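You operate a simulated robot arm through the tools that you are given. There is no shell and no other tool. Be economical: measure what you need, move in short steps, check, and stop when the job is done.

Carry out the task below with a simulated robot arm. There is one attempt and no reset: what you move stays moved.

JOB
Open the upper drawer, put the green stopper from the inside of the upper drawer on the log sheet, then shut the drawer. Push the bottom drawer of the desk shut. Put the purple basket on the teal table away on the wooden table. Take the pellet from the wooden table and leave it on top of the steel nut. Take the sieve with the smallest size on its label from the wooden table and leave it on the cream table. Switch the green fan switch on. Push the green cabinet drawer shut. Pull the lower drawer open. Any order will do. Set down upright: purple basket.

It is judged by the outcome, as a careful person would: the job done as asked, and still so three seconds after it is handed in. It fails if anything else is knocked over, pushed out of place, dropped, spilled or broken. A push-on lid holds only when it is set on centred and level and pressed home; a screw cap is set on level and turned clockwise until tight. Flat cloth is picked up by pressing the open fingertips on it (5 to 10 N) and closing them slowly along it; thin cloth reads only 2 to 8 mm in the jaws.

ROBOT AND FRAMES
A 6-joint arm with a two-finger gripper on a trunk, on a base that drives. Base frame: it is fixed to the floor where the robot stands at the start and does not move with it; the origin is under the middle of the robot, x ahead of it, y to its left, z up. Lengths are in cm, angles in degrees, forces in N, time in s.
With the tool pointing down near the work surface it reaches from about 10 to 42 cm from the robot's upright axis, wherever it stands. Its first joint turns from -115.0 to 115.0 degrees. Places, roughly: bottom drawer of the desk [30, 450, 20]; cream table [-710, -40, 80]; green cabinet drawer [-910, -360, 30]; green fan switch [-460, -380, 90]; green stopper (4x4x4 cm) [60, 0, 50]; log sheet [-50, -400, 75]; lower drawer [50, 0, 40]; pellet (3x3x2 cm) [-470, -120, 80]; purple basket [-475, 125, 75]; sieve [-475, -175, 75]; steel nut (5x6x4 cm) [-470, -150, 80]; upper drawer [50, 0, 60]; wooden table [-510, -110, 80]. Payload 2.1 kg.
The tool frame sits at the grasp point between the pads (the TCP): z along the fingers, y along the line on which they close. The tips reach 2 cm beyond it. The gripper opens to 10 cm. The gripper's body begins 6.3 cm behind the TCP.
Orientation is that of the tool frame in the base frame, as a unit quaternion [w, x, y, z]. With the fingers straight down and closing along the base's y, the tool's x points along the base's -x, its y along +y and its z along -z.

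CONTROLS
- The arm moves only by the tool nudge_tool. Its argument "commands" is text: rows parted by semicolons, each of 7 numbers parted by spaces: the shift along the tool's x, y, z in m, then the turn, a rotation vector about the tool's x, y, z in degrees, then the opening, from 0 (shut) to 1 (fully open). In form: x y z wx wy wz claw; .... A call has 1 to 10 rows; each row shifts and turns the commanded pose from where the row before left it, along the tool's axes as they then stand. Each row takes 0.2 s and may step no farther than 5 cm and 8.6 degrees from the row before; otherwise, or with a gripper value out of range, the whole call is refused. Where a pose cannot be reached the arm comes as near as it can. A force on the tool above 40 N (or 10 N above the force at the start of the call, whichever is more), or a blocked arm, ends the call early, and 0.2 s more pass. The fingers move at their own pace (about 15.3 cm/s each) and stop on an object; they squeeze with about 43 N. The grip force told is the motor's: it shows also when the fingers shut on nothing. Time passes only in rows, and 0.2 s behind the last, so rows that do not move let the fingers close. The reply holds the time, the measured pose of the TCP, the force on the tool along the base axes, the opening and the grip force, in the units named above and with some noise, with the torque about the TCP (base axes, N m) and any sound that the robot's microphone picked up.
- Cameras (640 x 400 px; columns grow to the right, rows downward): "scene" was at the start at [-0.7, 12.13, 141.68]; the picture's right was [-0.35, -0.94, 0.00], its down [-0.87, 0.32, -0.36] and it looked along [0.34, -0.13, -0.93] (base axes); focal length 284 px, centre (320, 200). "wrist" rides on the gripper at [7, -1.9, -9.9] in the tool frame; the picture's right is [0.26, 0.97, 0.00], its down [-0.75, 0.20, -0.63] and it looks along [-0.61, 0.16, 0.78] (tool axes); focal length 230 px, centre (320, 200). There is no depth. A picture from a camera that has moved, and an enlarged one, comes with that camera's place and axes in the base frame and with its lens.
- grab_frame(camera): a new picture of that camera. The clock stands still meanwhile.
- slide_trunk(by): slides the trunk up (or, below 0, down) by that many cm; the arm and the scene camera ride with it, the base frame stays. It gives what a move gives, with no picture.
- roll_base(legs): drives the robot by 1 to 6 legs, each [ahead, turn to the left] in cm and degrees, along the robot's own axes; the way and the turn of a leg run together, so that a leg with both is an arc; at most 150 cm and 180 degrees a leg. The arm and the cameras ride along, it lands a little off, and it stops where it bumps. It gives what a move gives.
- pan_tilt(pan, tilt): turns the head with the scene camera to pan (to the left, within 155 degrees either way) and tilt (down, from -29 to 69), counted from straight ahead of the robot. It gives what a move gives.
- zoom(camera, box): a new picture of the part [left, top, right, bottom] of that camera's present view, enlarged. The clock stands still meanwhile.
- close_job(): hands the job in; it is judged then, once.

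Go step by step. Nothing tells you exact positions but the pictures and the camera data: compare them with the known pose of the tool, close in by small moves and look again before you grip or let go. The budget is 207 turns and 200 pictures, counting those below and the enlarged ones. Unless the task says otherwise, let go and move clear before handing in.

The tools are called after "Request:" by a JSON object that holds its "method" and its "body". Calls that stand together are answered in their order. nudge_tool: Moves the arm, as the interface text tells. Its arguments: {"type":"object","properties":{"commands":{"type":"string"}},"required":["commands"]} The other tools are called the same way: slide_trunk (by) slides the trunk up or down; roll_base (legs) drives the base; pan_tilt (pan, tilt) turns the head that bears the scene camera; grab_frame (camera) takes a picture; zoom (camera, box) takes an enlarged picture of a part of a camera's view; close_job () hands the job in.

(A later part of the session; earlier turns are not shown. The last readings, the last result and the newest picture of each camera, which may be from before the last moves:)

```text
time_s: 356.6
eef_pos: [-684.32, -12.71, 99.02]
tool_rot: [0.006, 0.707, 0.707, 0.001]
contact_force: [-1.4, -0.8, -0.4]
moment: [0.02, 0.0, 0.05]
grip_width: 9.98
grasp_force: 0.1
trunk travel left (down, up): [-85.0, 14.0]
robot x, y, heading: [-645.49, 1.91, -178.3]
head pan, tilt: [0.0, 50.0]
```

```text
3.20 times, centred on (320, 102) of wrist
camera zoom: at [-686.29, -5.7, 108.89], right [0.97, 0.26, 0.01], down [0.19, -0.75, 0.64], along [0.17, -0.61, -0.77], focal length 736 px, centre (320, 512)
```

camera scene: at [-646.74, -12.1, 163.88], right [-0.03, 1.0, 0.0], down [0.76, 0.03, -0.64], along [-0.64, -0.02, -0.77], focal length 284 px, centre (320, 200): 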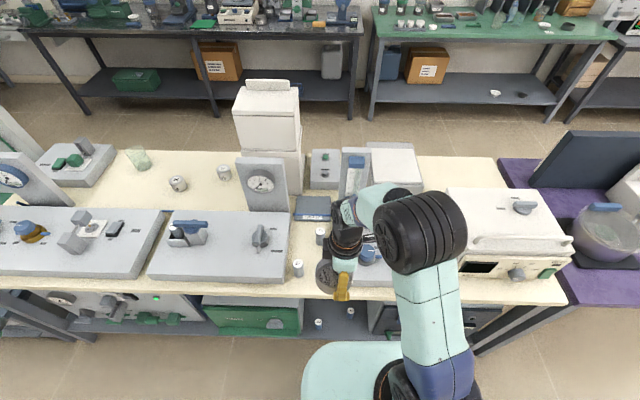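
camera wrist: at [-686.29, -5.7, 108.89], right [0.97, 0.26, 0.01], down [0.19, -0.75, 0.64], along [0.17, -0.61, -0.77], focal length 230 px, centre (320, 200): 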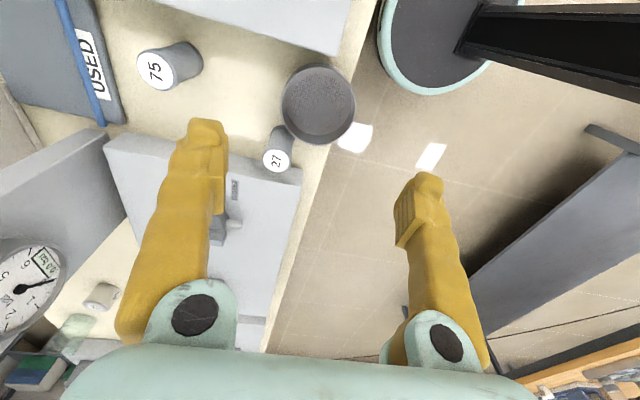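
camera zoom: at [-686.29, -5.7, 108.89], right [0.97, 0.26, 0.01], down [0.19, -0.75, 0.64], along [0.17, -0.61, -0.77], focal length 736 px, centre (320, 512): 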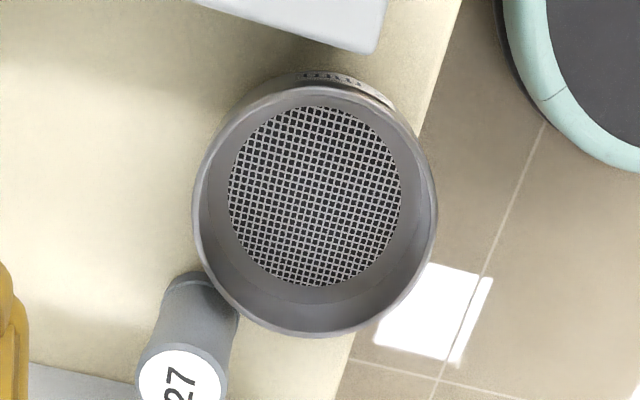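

The sieve rests on the cream table beside the vials, all upright. Now the purple basket: I back off and drive around to the east side of the teal table.

Request:
{"method": "roll_base", "body": {"legs": [[-28, 0], [0, -158], [62, 0], [0, -22], [150, 0], [0, 89]]}}

Request:
{"method": "roll_base", "body": {"legs": [[98, 0], [0, 90]]}}

Request:
{"method": "grab_frame", "body": {"camera": "scene"}}

```text
time_s: 380.2
eef_pos: [-421.57, 64.03, 99.07]
tool_rot: [0.004, 0.999, -0.031, -0.004]
contact_force: [0.1, 0.9, -0.4]
moment: [0.01, 0.0, -0.01]
grip_width: 10.01
grasp_force: 0.0
trunk travel left (down, up): [-85.0, 14.0]
robot x, y, heading: [-409.14, 24.68, 88.5]
head pan, tilt: [0.0, 50.0]
```

```text
time_s: 389.0
eef_pos: [-445.98, 110.89, 99.11]
tool_rot: [0.006, 0.736, 0.677, 0.001]
contact_force: [1.0, 0.6, 0.3]
moment: [0.04, -0.02, -0.01]
grip_width: 10.02
grasp_force: 0.1
trunk travel left (down, up): [-85.0, 14.0]
robot x, y, heading: [-406.73, 121.96, 177.2]
head pan, tilt: [0.0, 50.0]
```

```text
62 pictures are left
camera scene: at [-408.61, 108.45, 163.88], right [0.05, 1.0, 0.0], down [0.77, -0.04, -0.64], along [-0.64, 0.03, -0.77], focal length 284 px, centre (320, 200)
```

scene: 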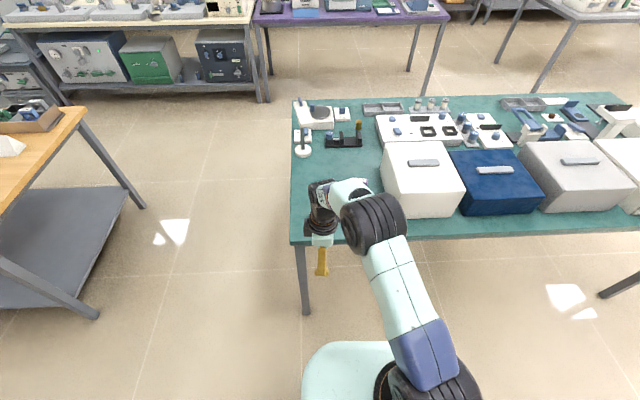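

Request:
{"method": "zoom", "body": {"camera": "scene", "box": [280, 130, 440, 250]}}

Request:
{"method": "grab_frame", "body": {"camera": "wrist"}}

```text
3.33 times, centred on (360, 190) of scene
camera zoom: at [-408.61, 108.45, 163.88], right [0.05, 1.0, 0.0], down [0.77, -0.04, -0.64], along [-0.64, 0.03, -0.77], focal length 948 px, centre (187, 233)
```

zoom: 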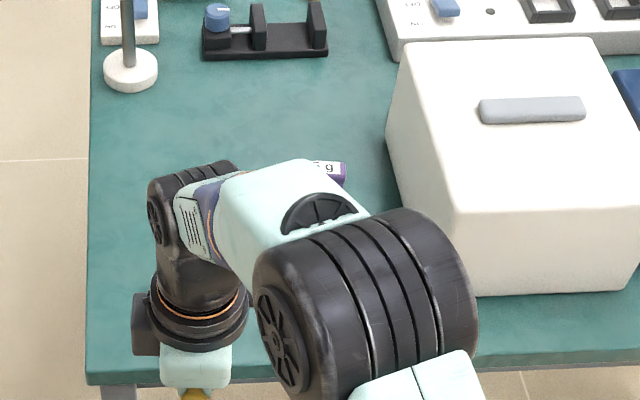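

```text
60 pictures are left
camera wrist: at [-447.36, 118.11, 108.84], right [0.98, 0.18, 0.01], down [0.13, -0.76, 0.64], along [0.12, -0.63, -0.77], focal length 230 px, centre (320, 200)
```

wrist: 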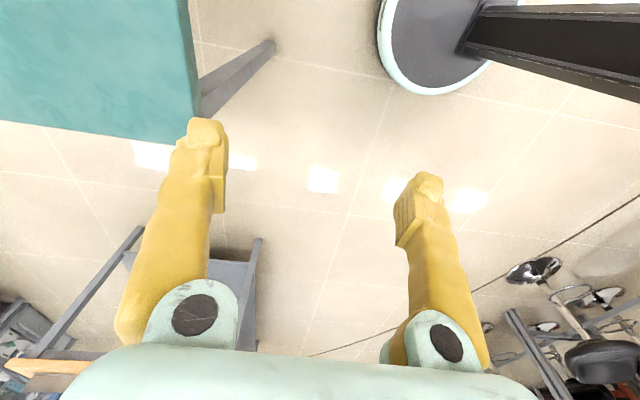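

The basket is behind the arm at about (-481,128), with a big white box 7 cm beyond it. I turn the tool 180° about its axis so the camera sits on the open (-y) side.

Request:
{"method": "nudge_tool", "body": {"commands": "0 0 0 0 0 8.5 1; 0 0 0 0 0 8.5 1; 0 0 0 0 0 8.5 1; 0 0 0 0 0 8.5 1; 0 0 0 0 0 8.5 1; 0 0 0 0 0 8.5 1; 0 0 0 0 0 8.5 1; 0 0 0 0 0 8.5 1; 0 0 0 0 0 8.5 1; 0 0 0 0 0 8.5 1"}}

Request:
{"method": "nudge_tool", "body": {"commands": "0 0 0 0 0 8.5 1; 0 0 0 0 0 8.5 1; 0 0 0 0 0 8.5 1; 0 0 0 0 0 8.5 1; 0 0 0 0 0 8.5 1; 0 0 0 0 0 8.5 1; 0 0 0 0 0 8.5 1; 0 0 0 0 0 8.5 1; 0 0 0 0 0 8.5 1; 0 0 0 0 0 8.5 1"}}

Request:
{"method": "grab_frame", "body": {"camera": "wrist"}}

Request:
{"method": "zoom", "body": {"camera": "scene", "box": [280, 130, 440, 250]}}

```text
time_s: 391.2
eef_pos: [-446.05, 110.98, 99.08]
tool_rot: [0.004, 1.0, 0.001, 0.004]
contact_force: [0.4, 0.4, -0.8]
moment: [0.03, -0.02, -0.01]
grip_width: 10.0
grasp_force: 0.0
trunk travel left (down, up): [-85.0, 14.0]
robot x, y, heading: [-406.11, 122.27, 177.1]
head pan, tilt: [0.0, 50.0]
```

```text
time_s: 393.4
eef_pos: [-446.09, 110.96, 98.98]
tool_rot: [-0.001, 0.738, -0.675, 0.007]
contact_force: [-0.4, 0.4, 0.2]
moment: [0.02, 0.0, 0.03]
grip_width: 10.0
grasp_force: 0.1
trunk travel left (down, up): [-85.0, 14.0]
robot x, y, heading: [-406.51, 122.11, 176.9]
head pan, tilt: [0.0, 50.0]
```

```text
59 pictures are left
camera wrist: at [-443.63, 104.3, 108.97], right [-0.94, -0.34, -0.01], down [-0.27, 0.74, 0.62], along [-0.21, 0.59, -0.78], focal length 230 px, centre (320, 200)
```

wrist: 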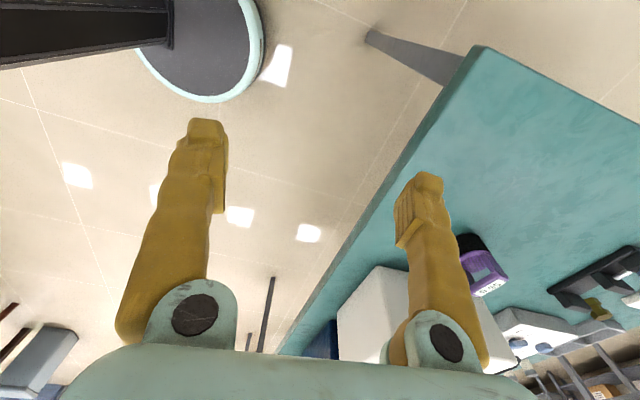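

```text
3.33 times, centred on (360, 190) of scene
camera zoom: at [-408.6, 108.44, 163.88], right [0.05, 1.0, 0.0], down [0.77, -0.04, -0.64], along [-0.64, 0.03, -0.77], focal length 948 px, centre (187, 233)
```

zoom: 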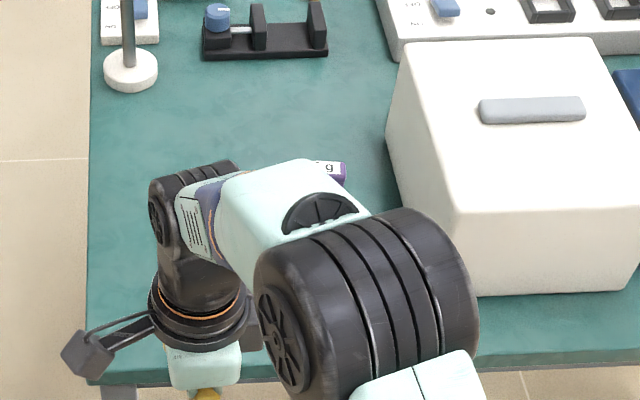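

The basket's handle top is near (-477.5,126.5,90.5). I drive 33 cm forward (arm stays to the left) and look again.

Request:
{"method": "roll_base", "body": {"legs": [[33, 0]]}}

Request:
{"method": "grab_frame", "body": {"camera": "wrist"}}

Request:
{"method": "grab_frame", "body": {"camera": "scene"}}

```text
time_s: 395.6
eef_pos: [-478.7, 112.79, 99.06]
tool_rot: [0.0, 0.738, -0.675, 0.006]
contact_force: [-0.9, 0.6, 0.5]
moment: [-0.02, 0.0, 0.02]
grip_width: 10.01
grasp_force: 0.0
trunk travel left (down, up): [-85.0, 14.0]
robot x, y, heading: [-439.06, 123.82, 176.8]
head pan, tilt: [0.0, 50.0]
```

```text
57 pictures are left
camera wrist: at [-476.33, 106.05, 109.01], right [-0.94, -0.34, 0.0], down [-0.27, 0.73, 0.62], along [-0.21, 0.59, -0.78], focal length 230 px, centre (320, 200)
```

wrist: 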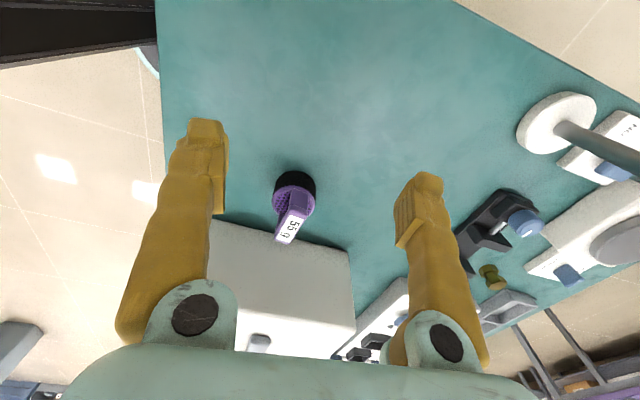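

```text
56 pictures are left
camera scene: at [-441.28, 110.16, 163.88], right [0.05, 1.0, 0.0], down [0.76, -0.04, -0.64], along [-0.64, 0.03, -0.77], focal length 284 px, centre (320, 200)
```

scene: 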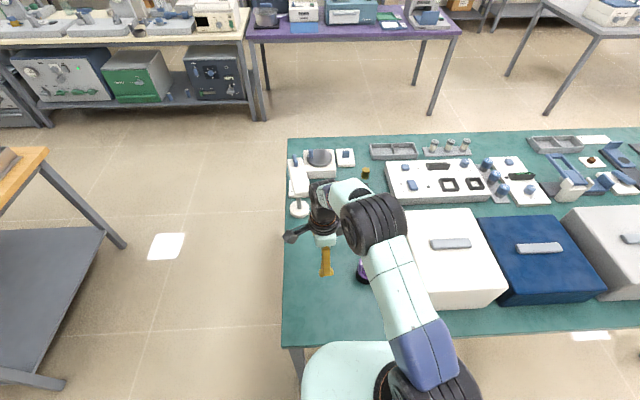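

Request:
{"method": "zoom", "body": {"camera": "wrist", "box": [230, 140, 370, 260]}}

Request:
{"method": "zoom", "body": {"camera": "scene", "box": [320, 230, 420, 305]}}

```text
3.33 times, centred on (300, 200) of wrist
camera zoom: at [-476.33, 106.05, 109.01], right [-0.94, -0.34, 0.0], down [-0.27, 0.73, 0.62], along [-0.21, 0.59, -0.78], focal length 767 px, centre (387, 200)
```

zoom: 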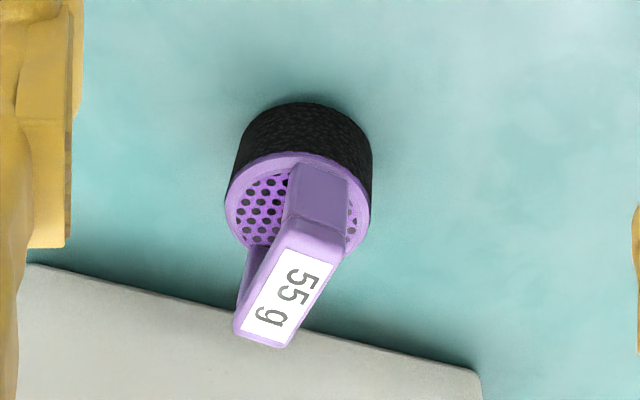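

```text
5.33 times, centred on (370, 268) of scene
camera zoom: at [-441.28, 110.16, 163.88], right [0.05, 1.0, 0.0], down [0.76, -0.04, -0.64], along [-0.64, 0.03, -0.77], focal length 1518 px, centre (53, -160)
```

zoom: 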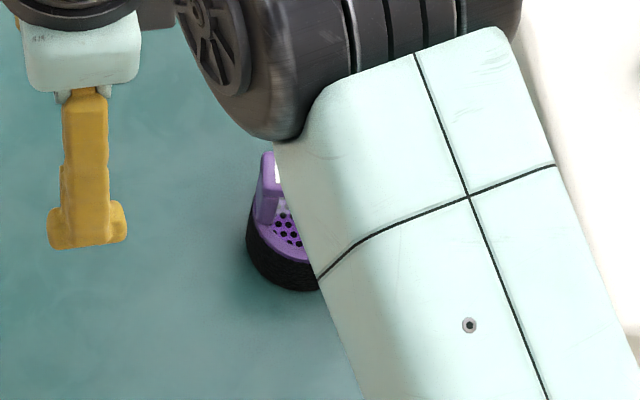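

The handle bar runs almost along y, centred near (-479.8,126.3). I move over it, yaw 12° to match, set the opening to 5 cm and look.

Request:
{"method": "nudge_tool", "body": {"commands": "-0.045 0 0 0 0 0 0.5; -0.045 0 0 0 0 0 0.5; -0.045 0 0 0 0 0 0.5; 0 0 0 0 0 6.2 0.5; 0 0 0 0 0 6.2 0.5; 0 0 0 0 0 0 0.5"}}

Request:
{"method": "grab_frame", "body": {"camera": "wrist"}}

Request:
{"method": "zoom", "body": {"camera": "scene", "box": [320, 200, 440, 290]}}

```text
time_s: 397.0
eef_pos: [-480.03, 126.08, 98.89]
tool_rot: [0.001, -0.66, 0.751, -0.006]
contact_force: [-1.0, 0.6, 0.6]
moment: [0.01, 0.02, -0.01]
grip_width: 5.02
grasp_force: 0.1
trunk travel left (down, up): [-85.0, 14.0]
robot x, y, heading: [-438.83, 124.08, 176.9]
head pan, tilt: [0.0, 50.0]
```

```text
53 pictures are left
camera wrist: at [-479.24, 119.11, 108.86], right [-0.99, -0.13, -0.01], down [-0.11, 0.78, 0.62], along [-0.08, 0.62, -0.78], focal length 230 px, centre (320, 200)
```

wrist: 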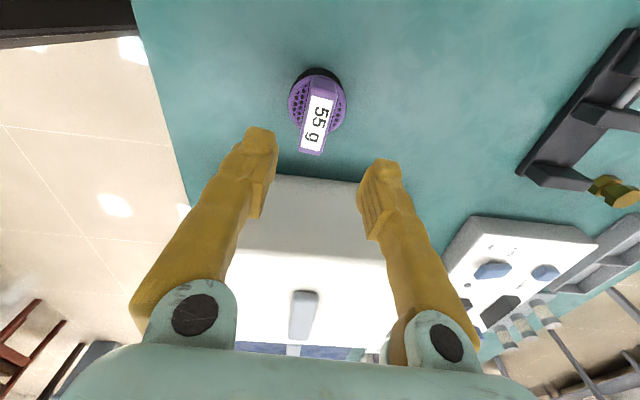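

```text
4.44 times, centred on (380, 245) of scene
camera zoom: at [-441.43, 110.22, 163.88], right [0.05, 1.0, 0.0], down [0.77, -0.04, -0.64], along [-0.64, 0.03, -0.77], focal length 1265 px, centre (53, 0)
```

zoom: 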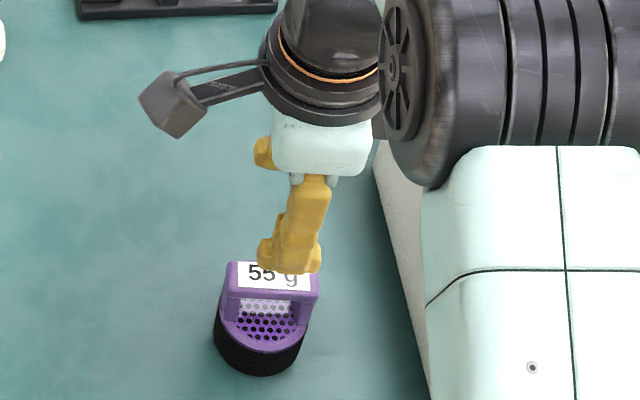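

Request:
{"method": "nudge_tool", "body": {"commands": "-0.005 0 0.03 0 0 -5 0.5; 0 0 0.04 0 0 0 0.5; 0 0 0.025 0 0 0 0.5; 0 0 0 0 0 0 0.5"}}

Request:
{"method": "grab_frame", "body": {"camera": "wrist"}}

```text
time_s: 398.0
eef_pos: [-480.0, 126.7, 89.28]
tool_rot: [0.001, -0.693, 0.721, -0.005]
contact_force: [0.0, -0.4, 0.0]
moment: [0.05, 0.01, -0.01]
grip_width: 4.99
grasp_force: 0.0
trunk travel left (down, up): [-85.0, 14.0]
robot x, y, heading: [-439.23, 124.14, 176.9]
head pan, tilt: [0.0, 50.0]
```

```text
51 pictures are left
camera wrist: at [-478.36, 119.79, 99.25], right [-0.98, -0.22, -0.01], down [-0.18, 0.76, 0.62], along [-0.13, 0.61, -0.78], focal length 230 px, centre (320, 200)
```

wrist: 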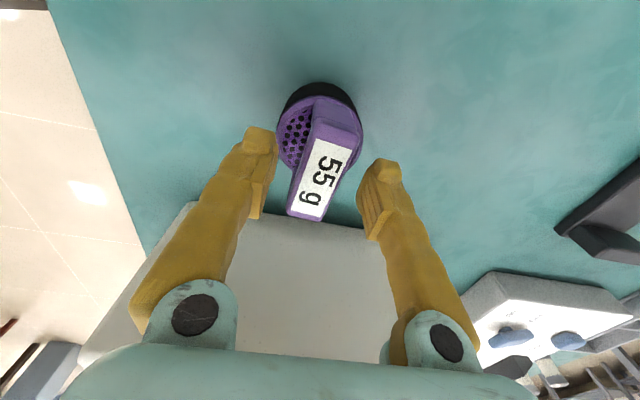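

Fingers straddle the bar. I lower 2.2 cm and grip.

Request:
{"method": "nudge_tool", "body": {"commands": "0 0 0.012 0 0 0 0.5; 0 0 0.01 0 0 0 0.5; 0 0 0 0 0 0 0.5; 0 0 0 0 0 0 0; 0 0 0 0 0 0 0; 0 0 0 0 0 0 0"}}

Request:
{"method": "grab_frame", "body": {"camera": "wrist"}}

```text
time_s: 399.4
eef_pos: [-480.01, 126.65, 87.13]
tool_rot: [0.0, -0.693, 0.721, -0.006]
contact_force: [0.8, -0.6, 0.1]
moment: [0.0, -0.02, 0.02]
grip_width: 1.08
grasp_force: 37.4
trunk travel left (down, up): [-85.0, 14.0]
robot x, y, heading: [-439.1, 123.9, 176.9]
head pan, tilt: [0.0, 50.0]
```

```text
50 pictures are left
camera wrist: at [-478.41, 119.73, 97.09], right [-0.98, -0.22, -0.01], down [-0.18, 0.76, 0.62], along [-0.13, 0.61, -0.78], focal length 230 px, centre (320, 200)
```

wrist: 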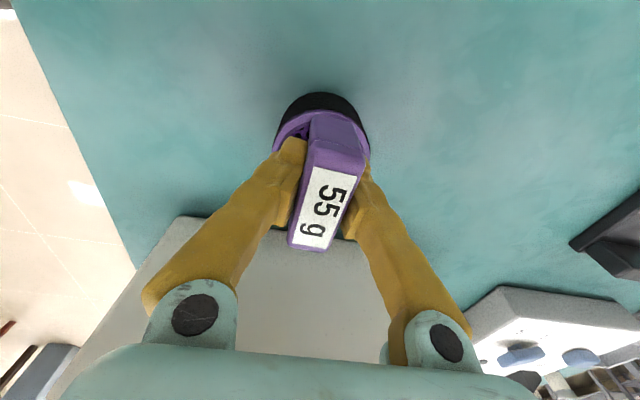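

Request:
{"method": "nudge_tool", "body": {"commands": "0 0 -0.02 0 0 0 0; 0 0 -0.03 0 0 0 0; 0 0 -0.05 0 0 0 0; 0 0 -0.04 0 0 0 0; 0 0 0 0 0 0 0"}}

Request:
{"method": "grab_frame", "body": {"camera": "wrist"}}

```text
time_s: 400.6
eef_pos: [-480.04, 126.75, 101.0]
tool_rot: [0.001, -0.693, 0.721, -0.006]
contact_force: [-0.3, 0.7, -1.4]
moment: [-0.01, -0.05, 0.02]
grip_width: 1.06
grasp_force: 38.3
trunk travel left (down, up): [-85.0, 14.0]
robot x, y, heading: [-438.56, 123.72, 176.9]
head pan, tilt: [0.0, 50.0]
```

```text
49 pictures are left
camera wrist: at [-478.56, 119.91, 110.96], right [-0.98, -0.22, -0.01], down [-0.18, 0.76, 0.62], along [-0.13, 0.61, -0.78], focal length 230 px, centre (320, 200)
```

wrist: 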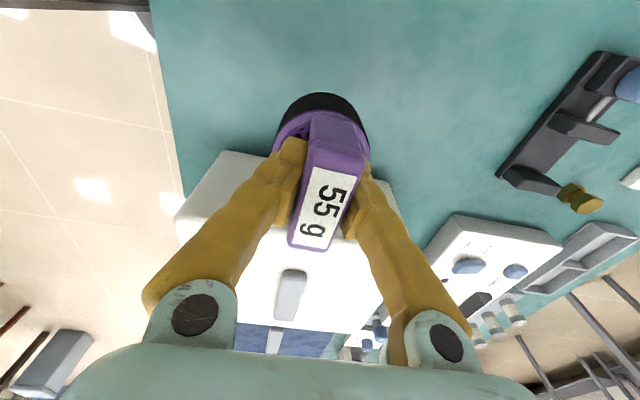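

The basket is held upright. I back off and drive south to the wooden table, aiming at the free spot around (-474,-118).

Request:
{"method": "roll_base", "body": {"legs": [[-40, 0], [0, 93], [122, 0], [122, 0], [0, -90], [37, 0]]}}

Request:
{"method": "grab_frame", "body": {"camera": "scene"}}

Request:
{"method": "grab_frame", "body": {"camera": "wrist"}}

```text
time_s: 424.4
eef_pos: [-477.46, -122.85, 100.97]
tool_rot: [0.0, 0.713, -0.701, 0.006]
contact_force: [-0.5, 0.6, -2.5]
moment: [0.0, 0.01, 0.01]
grip_width: 0.9
grasp_force: 36.5
trunk travel left (down, up): [-85.0, 14.0]
robot x, y, heading: [-436.32, -123.36, -179.7]
head pan, tilt: [0.0, 50.0]
```

```text
48 pictures are left
camera scene: at [-437.87, -137.3, 163.88], right [0.0, 1.0, 0.0], down [0.77, 0.0, -0.64], along [-0.64, 0.0, -0.77], focal length 284 px, centre (320, 200)
```

scene: 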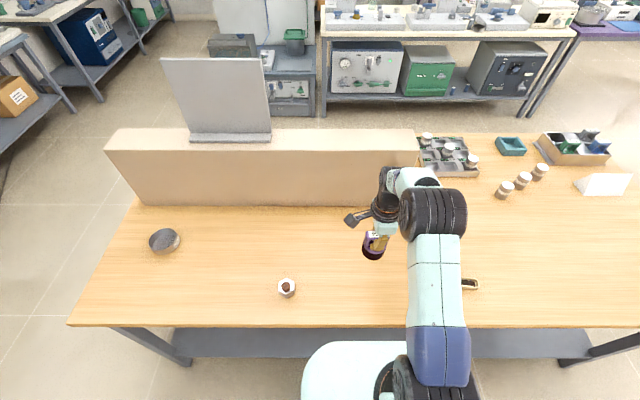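

```text
47 pictures are left
camera wrist: at [-475.48, -129.67, 110.97], right [-0.96, -0.27, -0.01], down [-0.22, 0.75, 0.62], along [-0.17, 0.6, -0.78], focal length 230 px, centre (320, 200)
```

wrist: 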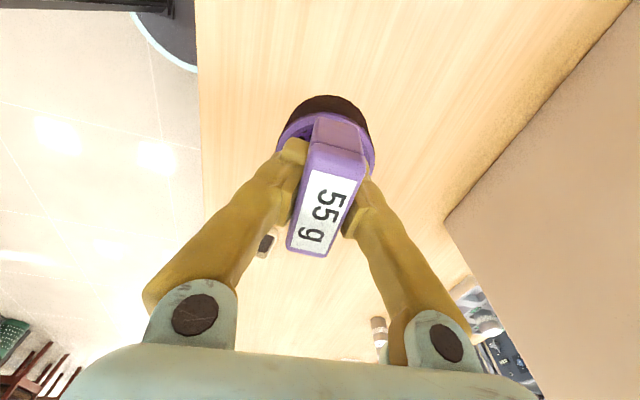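

The pellet is still on the nut and the spot below is free. I lower the basket.

Request:
{"method": "zoom", "body": {"camera": "scene", "box": [320, 190, 420, 270]}}

Request:
{"method": "nudge_tool", "body": {"commands": "0 0 0.04 0 0 0 0; 0 0 0.04 0 0 0 0; 0 0 0.03 0 0 0 0; 0 0 0 0 0 0 0"}}

Request:
{"method": "grab_frame", "body": {"camera": "wrist"}}

```text
5.00 times, centred on (370, 230) of scene
camera zoom: at [-437.87, -137.3, 163.88], right [0.0, 1.0, 0.0], down [0.77, 0.0, -0.64], along [-0.64, 0.0, -0.77], focal length 1423 px, centre (70, 50)
```

zoom: 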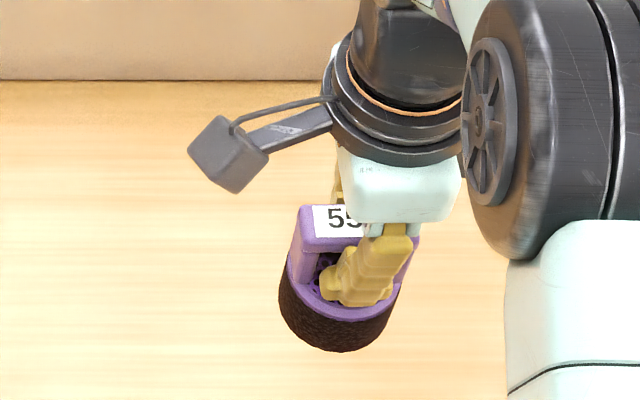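

```text
time_s: 425.4
eef_pos: [-477.59, -123.05, 89.97]
tool_rot: [-0.001, 0.713, -0.702, 0.006]
contact_force: [0.2, -0.3, -0.8]
moment: [0.01, 0.02, 0.0]
grip_width: 0.89
grasp_force: 36.4
trunk travel left (down, up): [-85.0, 14.0]
robot x, y, heading: [-436.11, -123.35, -179.9]
head pan, tilt: [0.0, 50.0]
```

```text
45 pictures are left
camera wrist: at [-475.58, -129.91, 99.98], right [-0.96, -0.27, -0.01], down [-0.22, 0.75, 0.62], along [-0.16, 0.6, -0.78], focal length 230 px, centre (320, 200)
```

wrist: 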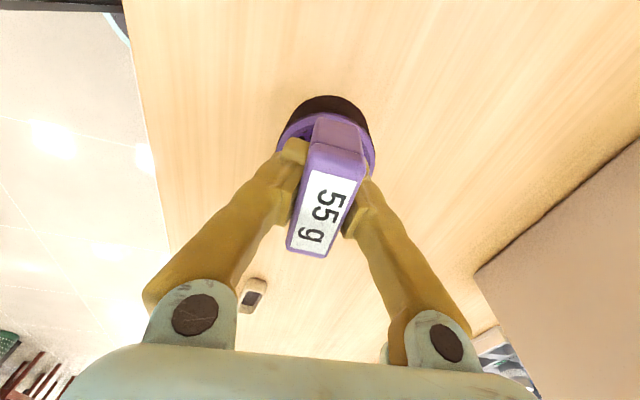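

Request:
{"method": "nudge_tool", "body": {"commands": "0 0 0.01 0 0 0 0; 0 0 0.007 0 0 0 0; 0 0 0.005 0 0 0 0; 0 0 0.003 0 0 0 0; 0 0 0.003 0 0 0 0; 0 0 0.003 0 0 0 0"}}

```text
time_s: 426.8
eef_pos: [-477.32, -122.94, 86.91]
tool_rot: [-0.001, 0.713, -0.701, 0.006]
contact_force: [0.7, -0.8, -0.7]
moment: [-0.04, -0.02, -0.04]
grip_width: 0.86
grasp_force: 36.3
trunk travel left (down, up): [-85.0, 14.0]
robot x, y, heading: [-436.35, -123.38, -179.6]
head pan, tilt: [0.0, 50.0]
```

Request:
{"method": "nudge_tool", "body": {"commands": "0 0 0.003 0 0 0 0; 0 0 0.003 0 0 0 0; 0 0 0.002 0 0 0 0; 0 0 0.002 0 0 0 0; 0 0 0.002 0 0 0 0"}}

Request:
{"method": "zoom", "body": {"camera": "scene", "box": [320, 210, 420, 290]}}

```text
time_s: 427.6
eef_pos: [-477.48, -122.92, 86.54]
tool_rot: [0.004, 0.712, -0.702, 0.001]
contact_force: [2.1, -0.2, 17.3]
moment: [0.17, -0.4, -0.06]
grip_width: 0.74
grasp_force: 35.5
trunk travel left (down, up): [-85.0, 14.0]
robot x, y, heading: [-436.61, -123.78, -179.8]
head pan, tilt: [0.0, 50.0]
stopped in row 3: the force on the tool passed its limit at 44 N (the readings are from after the stop); the commanded pose is now the measured one
```

```text
5.00 times, centred on (370, 250) of scene
camera zoom: at [-437.59, -137.32, 163.87], right [0.0, 1.0, 0.0], down [0.76, 0.0, -0.64], along [-0.64, 0.0, -0.76], focal length 1423 px, centre (70, -50)
```

zoom: 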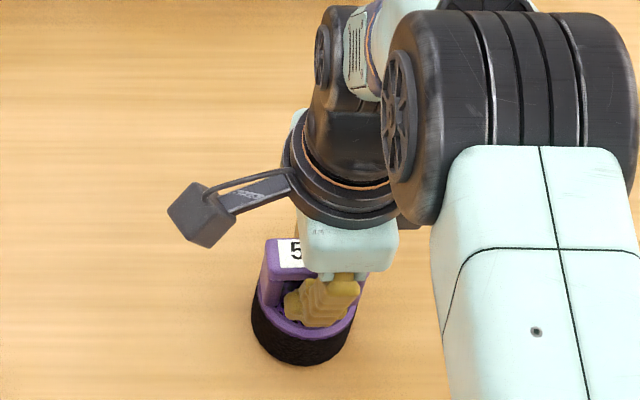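

Contact with the table. I ease the load, open and rise.

Request:
{"method": "nudge_tool", "body": {"commands": "0 0 -0.001 0 0 0 0; 0 0 0 0 0 0 0.2; 0 0 0 0 0 0 0.45; 0 0 0 0 0 0 0.45; 0 0 -0.02 0 0 0 0.45; 0 0 -0.04 0 0 0 0.45; 0 0 -0.05 0 0 0 0.45; 0 0 -0.03 0 0 0 0.45"}}

Request:
{"method": "grab_frame", "body": {"camera": "wrist"}}

Request:
{"method": "zoom", "body": {"camera": "scene", "box": [240, 210, 480, 330]}}

```text
time_s: 429.4
eef_pos: [-477.55, -122.89, 100.72]
tool_rot: [0.001, 0.713, -0.701, 0.003]
contact_force: [0.5, -0.5, 0.1]
moment: [-0.04, -0.01, 0.01]
grip_width: 4.5
grasp_force: 0.0
trunk travel left (down, up): [-85.0, 14.0]
robot x, y, heading: [-436.57, -123.44, -179.8]
head pan, tilt: [0.0, 50.0]
```

```text
43 pictures are left
camera wrist: at [-475.65, -129.81, 110.64], right [-0.96, -0.27, 0.0], down [-0.21, 0.75, 0.62], along [-0.17, 0.6, -0.78], focal length 230 px, centre (320, 200)
```

wrist: 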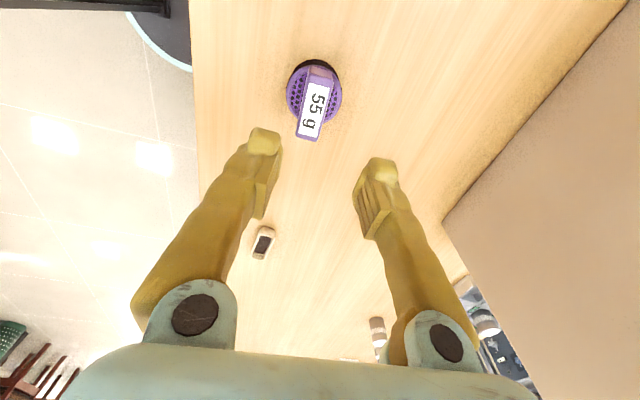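

```text
2.67 times, centred on (360, 270) of scene
camera zoom: at [-437.95, -137.31, 163.87], right [0.0, 1.0, 0.0], down [0.77, 0.0, -0.64], along [-0.64, 0.0, -0.77], focal length 759 px, centre (213, 13)
```

zoom: 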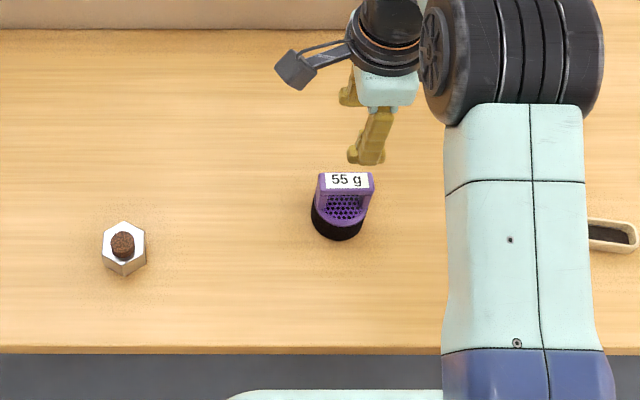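

The basket stands upright; pellet and nut are fine. Next the bottom drawer of the far desk near (30,450): I return via the known southern aisle and then north.

Request:
{"method": "roll_base", "body": {"legs": [[-38, 0], [0, 90], [152, 0], [0, 90], [130, 0], [130, 0]]}}

Request:
{"method": "roll_base", "body": {"legs": [[84, 0], [0, 90], [150, 0], [150, 0]]}}

Request:
{"method": "pan_tilt", "body": {"pan": 0, "tilt": 20}}

Request:
{"method": "grab_frame", "body": {"camera": "scene"}}

```text
refused: 152 is not a number from -150 to 150
```

```text
time_s: 431.4
eef_pos: [-500.77, -123.04, 100.78]
tool_rot: [-0.008, 0.711, -0.703, 0.015]
contact_force: [8.0, -0.1, 3.3]
moment: [0.03, 0.7, -0.08]
grip_width: 4.44
grasp_force: 0.0
trunk travel left (down, up): [-85.0, 14.0]
robot x, y, heading: [-460.46, -123.38, 179.8]
head pan, tilt: [0.0, 50.0]
stopped in leg 1: the force on the tool passed its limit at 141 N (the readings are from after the stop); the commanded pose is now the measured one
```

```text
time_s: 432.4
eef_pos: [-500.58, -122.97, 100.77]
tool_rot: [-0.007, 0.711, -0.704, 0.014]
contact_force: [10.1, 0.2, 0.0]
moment: [0.02, 0.73, -0.1]
grip_width: 4.46
grasp_force: 0.0
trunk travel left (down, up): [-85.0, 14.0]
robot x, y, heading: [-461.03, -123.14, 180.1]
head pan, tilt: [0.0, 20.0]
```

```text
41 pictures are left
camera scene: at [-463.31, -137.4, 168.44], right [0.0, 1.0, 0.0], down [0.34, 0.0, -0.94], along [-0.94, 0.0, -0.34], focal length 284 px, centre (320, 200)
```

scene: 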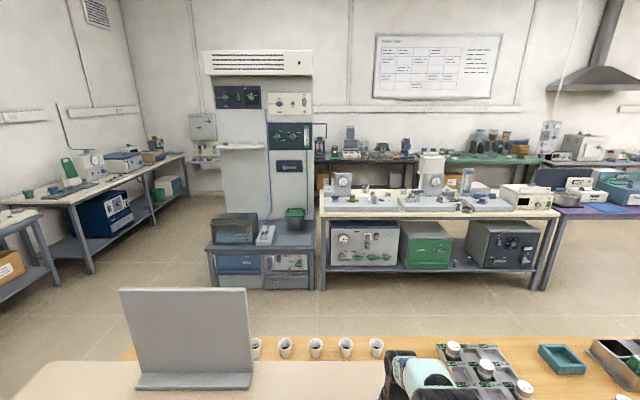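

That second drive ran even though the first was refused, and the tool met the screen box. I back straight out and check for damage.

Request:
{"method": "roll_base", "body": {"legs": [[-24, 0]]}}

Request:
{"method": "pan_tilt", "body": {"pan": 0, "tilt": 50}}

Request:
{"method": "grab_frame", "body": {"camera": "scene"}}

```text
time_s: 433.7
eef_pos: [-497.88, -123.04, 100.86]
tool_rot: [-0.007, 0.712, -0.702, 0.013]
contact_force: [-0.7, 0.3, 0.0]
moment: [0.01, -0.05, 0.02]
grip_width: 4.5
grasp_force: 0.0
trunk travel left (down, up): [-85.0, 14.0]
robot x, y, heading: [-457.53, -123.61, -179.7]
head pan, tilt: [0.0, 20.0]
stopped in leg 1: the robot was blocked; the commanded pose is now the measured one
```

```text
time_s: 434.6
eef_pos: [-497.47, -123.06, 101.18]
tool_rot: [-0.004, 0.711, -0.703, 0.012]
contact_force: [0.2, -0.3, 0.0]
moment: [-0.02, 0.0, -0.01]
grip_width: 4.52
grasp_force: 0.0
trunk travel left (down, up): [-85.0, 14.0]
robot x, y, heading: [-457.43, -123.85, -179.9]
head pan, tilt: [0.0, 50.0]
```

```text
40 pictures are left
camera scene: at [-459.28, -137.37, 163.89], right [0.0, 1.0, 0.0], down [0.77, 0.0, -0.64], along [-0.64, 0.0, -0.77], focal length 284 px, centre (320, 200)
```

scene: 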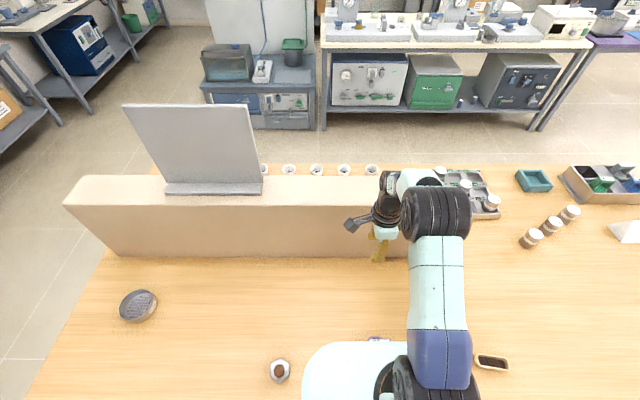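

Request:
{"method": "zoom", "body": {"camera": "scene", "box": [240, 290, 420, 400]}}

Request:
{"method": "grab_frame", "body": {"camera": "wrist"}}

```text
3.56 times, centred on (330, 345) of scene
camera zoom: at [-459.28, -137.37, 163.89], right [0.0, 1.0, 0.0], down [0.77, 0.0, -0.64], along [-0.64, 0.0, -0.77], focal length 1012 px, centre (284, -316)
```

zoom: 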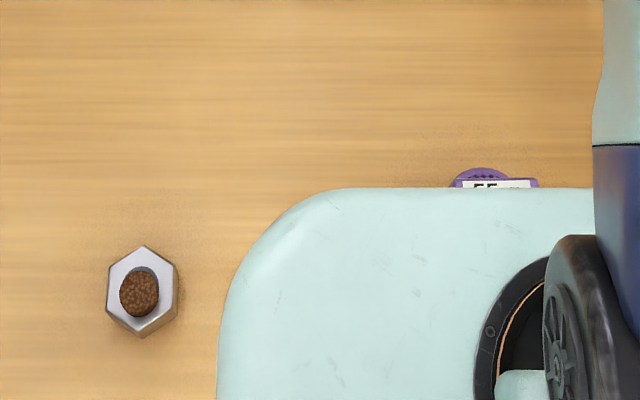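

```text
38 pictures are left
camera wrist: at [-495.58, -129.88, 111.07], right [-0.96, -0.27, -0.02], down [-0.22, 0.75, 0.62], along [-0.15, 0.6, -0.79], focal length 230 px, centre (320, 200)
```

wrist: 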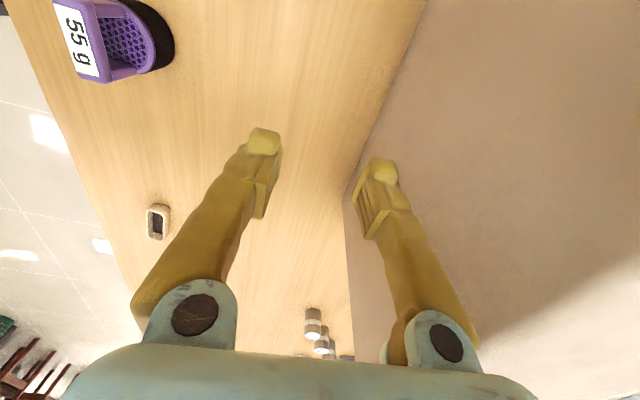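

The basket is still upright under the plate's edge. I raise the trunk before backing out, to clear everything.

Request:
{"method": "slide_trunk", "body": {"by": 12}}

Request:
{"method": "roll_base", "body": {"legs": [[-10, 0]]}}

Request:
{"method": "grab_frame", "body": {"camera": "scene"}}

```text
time_s: 436.1
eef_pos: [-497.32, -123.09, 112.95]
tool_rot: [-0.005, 0.711, -0.703, 0.012]
contact_force: [0.2, 0.4, -0.7]
moment: [-0.04, 0.0, 0.01]
grip_width: 4.49
grasp_force: 0.1
trunk travel left (down, up): [-97.0, 2.0]
robot x, y, heading: [-457.95, -123.2, -180.1]
head pan, tilt: [0.0, 50.0]
```

```text
time_s: 437.3
eef_pos: [-493.02, -123.08, 117.04]
tool_rot: [0.056, 0.709, -0.701, -0.052]
contact_force: [-1.8, 0.1, -0.2]
moment: [0.0, -0.19, 0.03]
grip_width: 4.49
grasp_force: 0.1
trunk travel left (down, up): [-97.0, 2.0]
robot x, y, heading: [-455.59, -123.47, -179.7]
head pan, tilt: [0.0, 50.0]
stopped in leg 1: the robot was blocked; the commanded pose is now the measured one
```

```text
37 pictures are left
camera scene: at [-456.53, -137.37, 175.88], right [0.0, 1.0, 0.0], down [0.76, 0.0, -0.65], along [-0.65, 0.0, -0.76], focal length 284 px, centre (320, 200)
```

scene: 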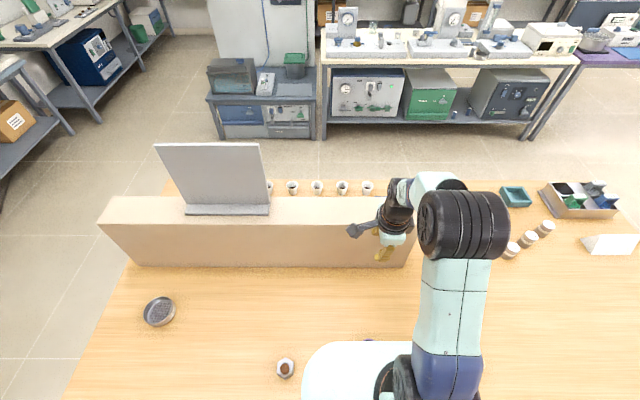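

Still blocked after 2 cm. I look behind the robot and down at its base.

Request:
{"method": "pan_tilt", "body": {"pan": 150, "tilt": 60}}

Request:
{"method": "grab_frame", "body": {"camera": "scene"}}

Request:
{"method": "pan_tilt", "body": {"pan": 80, "tilt": 68}}

Request:
{"method": "grab_frame", "body": {"camera": "scene"}}

```text
time_s: 439.6
eef_pos: [-494.37, -122.88, 116.61]
tool_rot: [0.051, 0.709, -0.701, -0.047]
contact_force: [0.0, -1.0, 0.4]
moment: [-0.01, -0.02, -0.03]
grip_width: 4.5
grasp_force: 0.1
trunk travel left (down, up): [-97.0, 2.0]
robot x, y, heading: [-455.85, -123.77, -179.6]
head pan, tilt: [150.0, 60.0]
```

```text
36 pictures are left
camera scene: at [-443.74, -140.64, 174.62], right [-0.5, -0.87, 0.0], down [-0.75, 0.43, -0.5], along [0.43, -0.25, -0.87], focal length 284 px, centre (320, 200)
```

scene: 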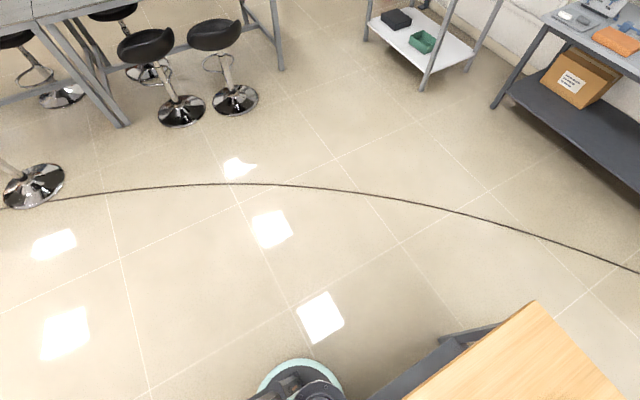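

```text
time_s: 441.1
eef_pos: [-494.29, -122.95, 116.5]
tool_rot: [0.051, 0.71, -0.701, -0.047]
contact_force: [0.2, 0.8, 0.4]
moment: [0.01, 0.0, -0.02]
grip_width: 4.5
grasp_force: 0.0
trunk travel left (down, up): [-97.0, 2.0]
robot x, y, heading: [-455.65, -123.69, -179.7]
head pan, tilt: [80.0, 68.0]
```

```text
35 pictures are left
camera scene: at [-450.46, -142.95, 173.76], right [-0.99, 0.17, 0.0], down [0.16, 0.91, -0.37], along [-0.06, -0.37, -0.93], focal length 284 px, centre (320, 200)
```

scene: 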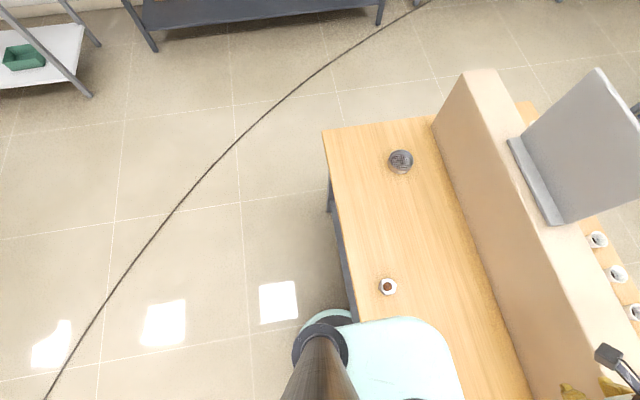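

Nothing is behind the robot. I try smaller backward steps with a slight turn.

Request:
{"method": "roll_base", "body": {"legs": [[-3, 0]]}}

Request:
{"method": "roll_base", "body": {"legs": [[-3, 0]]}}

```text
time_s: 441.9
eef_pos: [-491.96, -123.0, 116.31]
tool_rot: [0.05, 0.71, -0.701, -0.045]
contact_force: [-1.0, -0.7, -0.1]
moment: [0.01, -0.01, 0.0]
grip_width: 4.49
grasp_force: 0.0
trunk travel left (down, up): [-97.0, 2.0]
robot x, y, heading: [-453.04, -123.3, -179.8]
head pan, tilt: [80.0, 68.0]
```

```text
time_s: 442.7
eef_pos: [-488.95, -122.89, 116.41]
tool_rot: [0.049, 0.71, -0.701, -0.045]
contact_force: [-0.7, 0.1, -0.7]
moment: [-0.03, -0.08, 0.0]
grip_width: 4.49
grasp_force: 0.0
trunk travel left (down, up): [-97.0, 2.0]
robot x, y, heading: [-449.75, -123.09, -179.9]
head pan, tilt: [80.0, 68.0]
```

Small steps work. I continue backing out gently and then check the table.

Request:
{"method": "roll_base", "body": {"legs": [[-4, 0], [-4, 0], [-4, 0], [-6, 0], [-8, 0]]}}

Request:
{"method": "pan_tilt", "body": {"pan": 0, "tilt": 45}}

Request:
{"method": "grab_frame", "body": {"camera": "scene"}}

```text
time_s: 445.8
eef_pos: [-461.39, -122.72, 116.69]
tool_rot: [0.053, 0.71, -0.701, -0.048]
contact_force: [-0.8, -0.3, 0.0]
moment: [0.02, 0.01, 0.01]
grip_width: 4.5
grasp_force: 0.0
trunk travel left (down, up): [-97.0, 2.0]
robot x, y, heading: [-423.68, -123.31, -179.9]
head pan, tilt: [80.0, 68.0]
```

```text
time_s: 447.3
eef_pos: [-463.6, -122.8, 115.64]
tool_rot: [0.045, 0.71, -0.701, -0.04]
contact_force: [0.1, -0.3, -0.3]
moment: [-0.03, 0.02, -0.04]
grip_width: 4.51
grasp_force: 0.0
trunk travel left (down, up): [-97.0, 2.0]
robot x, y, heading: [-423.74, -122.92, -179.6]
head pan, tilt: [0.0, 45.0]
```

```text
34 pictures are left
camera scene: at [-425.03, -137.23, 176.58], right [-0.01, 1.0, 0.0], down [0.7, 0.0, -0.71], along [-0.71, 0.0, -0.7], focal length 284 px, centre (320, 200)
```

scene: 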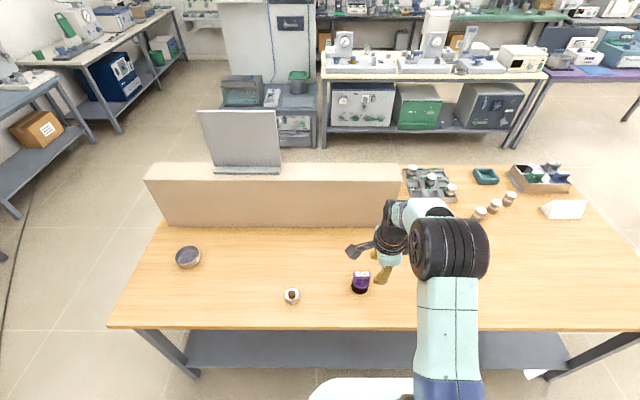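

The basket, pellet and nut look fine. I check whether the screen box has shifted.

Request:
{"method": "zoom", "body": {"camera": "scene", "box": [130, 150, 430, 310]}}

```text
2.13 times, centred on (280, 230) of scene
camera zoom: at [-425.03, -137.23, 176.58], right [-0.01, 1.0, 0.0], down [0.7, 0.0, -0.71], along [-0.71, 0.0, -0.7], focal length 607 px, centre (405, 136)
```

zoom: 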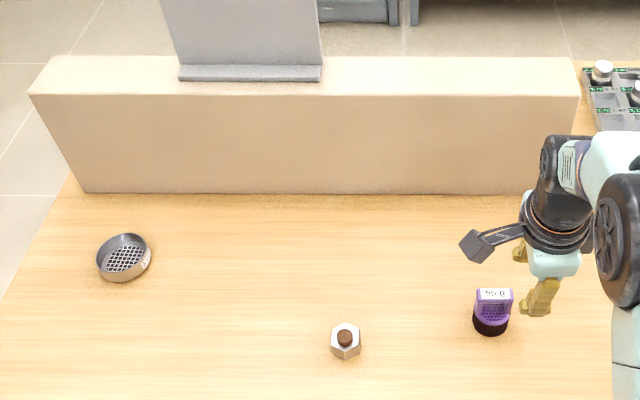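

The box is square and unmoved. Now I drive the southern aisle, one checked call at a time.

Request:
{"method": "roll_base", "body": {"legs": [[-26, 0], [0, 90], [150, 0], [0, 90], [130, 0], [130, 0]]}}

```text
time_s: 476.0
eef_pos: [-93.84, -263.67, 115.48]
tool_rot: [0.04, 0.701, 0.711, 0.044]
contact_force: [-0.5, -0.1, 0.6]
moment: [0.04, 0.02, 0.03]
grip_width: 4.5
grasp_force: 0.1
trunk travel left (down, up): [-97.0, 2.0]
robot x, y, heading: [-134.25, -263.05, 0.6]
head pan, tilt: [0.0, 45.0]
```

Request:
{"method": "roll_base", "body": {"legs": [[80, 0], [0, 89.5], [150, 0], [150, 0], [130, 0]]}}

Request:
{"method": "pan_tilt", "body": {"pan": -20, "tilt": 25}}

Request:
{"method": "grab_frame", "body": {"camera": "scene"}}

```text
time_s: 504.4
eef_pos: [-56.4, 208.55, 115.47]
tool_rot: [-0.003, -0.002, 0.998, 0.059]
contact_force: [0.7, 0.5, -0.2]
moment: [-0.01, -0.02, 0.01]
grip_width: 4.49
grasp_force: 0.0
trunk travel left (down, up): [-97.0, 2.0]
robot x, y, heading: [-56.98, 168.04, 89.9]
head pan, tilt: [0.0, 45.0]
```

```text
time_s: 505.2
eef_pos: [-56.34, 208.62, 115.41]
tool_rot: [-0.004, -0.003, 0.998, 0.06]
contact_force: [-0.7, 0.4, -0.4]
moment: [-0.01, 0.02, 0.03]
grip_width: 4.48
grasp_force: 0.1
trunk travel left (down, up): [-97.0, 2.0]
robot x, y, heading: [-56.81, 168.23, 89.9]
head pan, tilt: [-20.0, 25.0]
```

```text
32 pictures are left
camera scene: at [-67.99, 170.94, 179.62], right [0.94, -0.34, 0.0], down [-0.15, -0.4, -0.91], along [0.31, 0.85, -0.42], focal length 284 px, centre (320, 200)
```

scene: 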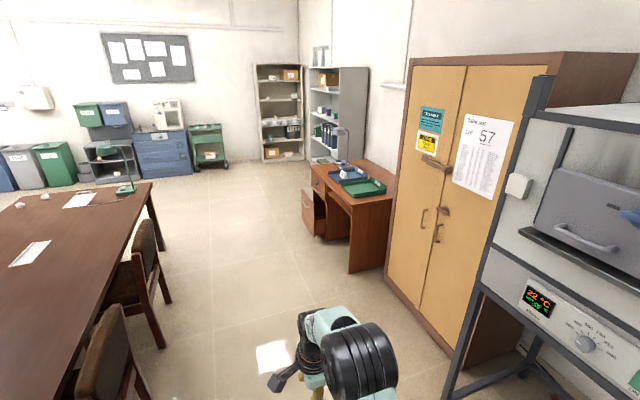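

Request:
{"method": "zoom", "body": {"camera": "scene", "box": [280, 140, 420, 290]}}

```text
2.67 times, centred on (350, 215) of scene
camera zoom: at [-67.99, 170.94, 179.62], right [0.94, -0.34, 0.0], down [-0.15, -0.4, -0.91], along [0.31, 0.85, -0.42], focal length 759 px, centre (240, 160)
```

zoom: 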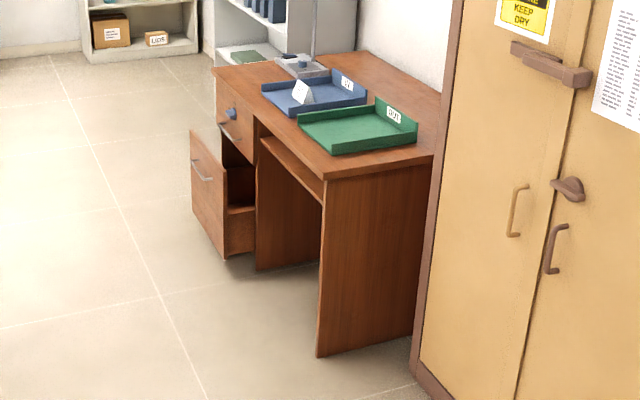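

The bottom drawer stands open about 12 cm: panel at x≈20, y≈430–475, opening toward -x. I drive to (-40,453), facing +x, and lower the trunk.

Request:
{"method": "roll_base", "body": {"legs": [[0, -3.3], [143, 0], [142, 0], [0, -86.6]]}}

Request:
{"method": "slide_trunk", "body": {"by": -40}}

Request:
{"method": "slide_trunk", "body": {"by": -40}}

Request:
{"method": "pan_tilt", "body": {"pan": 0, "tilt": 45}}

Request:
{"method": "grab_frame", "body": {"camera": "scene"}}

Request:
{"method": "grab_frame", "body": {"camera": "wrist"}}

```text
time_s: 523.1
eef_pos: [-4.57, 454.78, 115.52]
tool_rot: [0.039, 0.684, 0.727, 0.045]
contact_force: [0.1, 0.1, -1.4]
moment: [0.02, -0.01, -0.02]
grip_width: 4.51
grasp_force: 0.1
trunk travel left (down, up): [-97.0, 2.0]
robot x, y, heading: [-44.8, 453.27, 3.0]
head pan, tilt: [-20.0, 25.0]
```

```text
time_s: 526.9
eef_pos: [-4.61, 454.82, 75.4]
tool_rot: [0.038, 0.684, 0.727, 0.045]
contact_force: [-1.0, 0.3, 0.0]
moment: [0.01, -0.03, -0.02]
grip_width: 4.48
grasp_force: 0.1
trunk travel left (down, up): [-57.0, 42.0]
robot x, y, heading: [-45.32, 453.71, 3.3]
head pan, tilt: [-20.0, 25.0]
```

```text
time_s: 530.8
eef_pos: [-4.6, 454.72, 35.6]
tool_rot: [0.039, 0.684, 0.727, 0.045]
contact_force: [-0.6, 0.1, 0.0]
moment: [-0.03, -0.02, 0.0]
grip_width: 4.47
grasp_force: 0.0
trunk travel left (down, up): [-17.0, 82.0]
robot x, y, heading: [-45.3, 453.31, 2.9]
head pan, tilt: [-20.0, 25.0]
```

```text
time_s: 531.6
eef_pos: [-4.6, 454.59, 35.57]
tool_rot: [0.038, 0.683, 0.728, 0.044]
contact_force: [0.3, 1.4, 0.4]
moment: [0.03, 0.02, 0.02]
grip_width: 4.48
grasp_force: 0.1
trunk travel left (down, up): [-17.0, 82.0]
robot x, y, heading: [-45.1, 453.36, 3.0]
head pan, tilt: [0.0, 45.0]
```

```text
30 pictures are left
camera scene: at [-43.54, 467.45, 96.58], right [0.05, -1.0, 0.0], down [-0.71, -0.04, -0.71], along [0.71, 0.04, -0.71], focal length 284 px, centre (320, 200)
```

scene: 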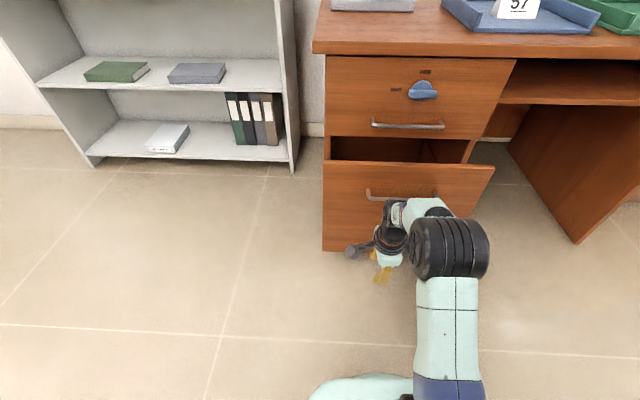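

```text
29 pictures are left
camera wrist: at [-7.98, 461.41, 45.12], right [0.94, 0.32, 0.12], down [0.17, -0.74, 0.65], along [0.29, -0.59, -0.76], focal length 230 px, centre (320, 200)
```

wrist: 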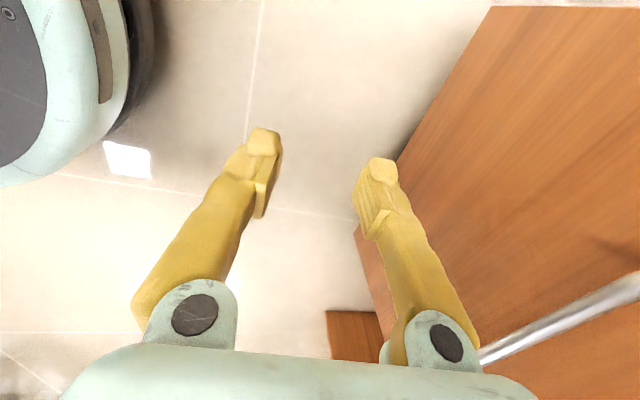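

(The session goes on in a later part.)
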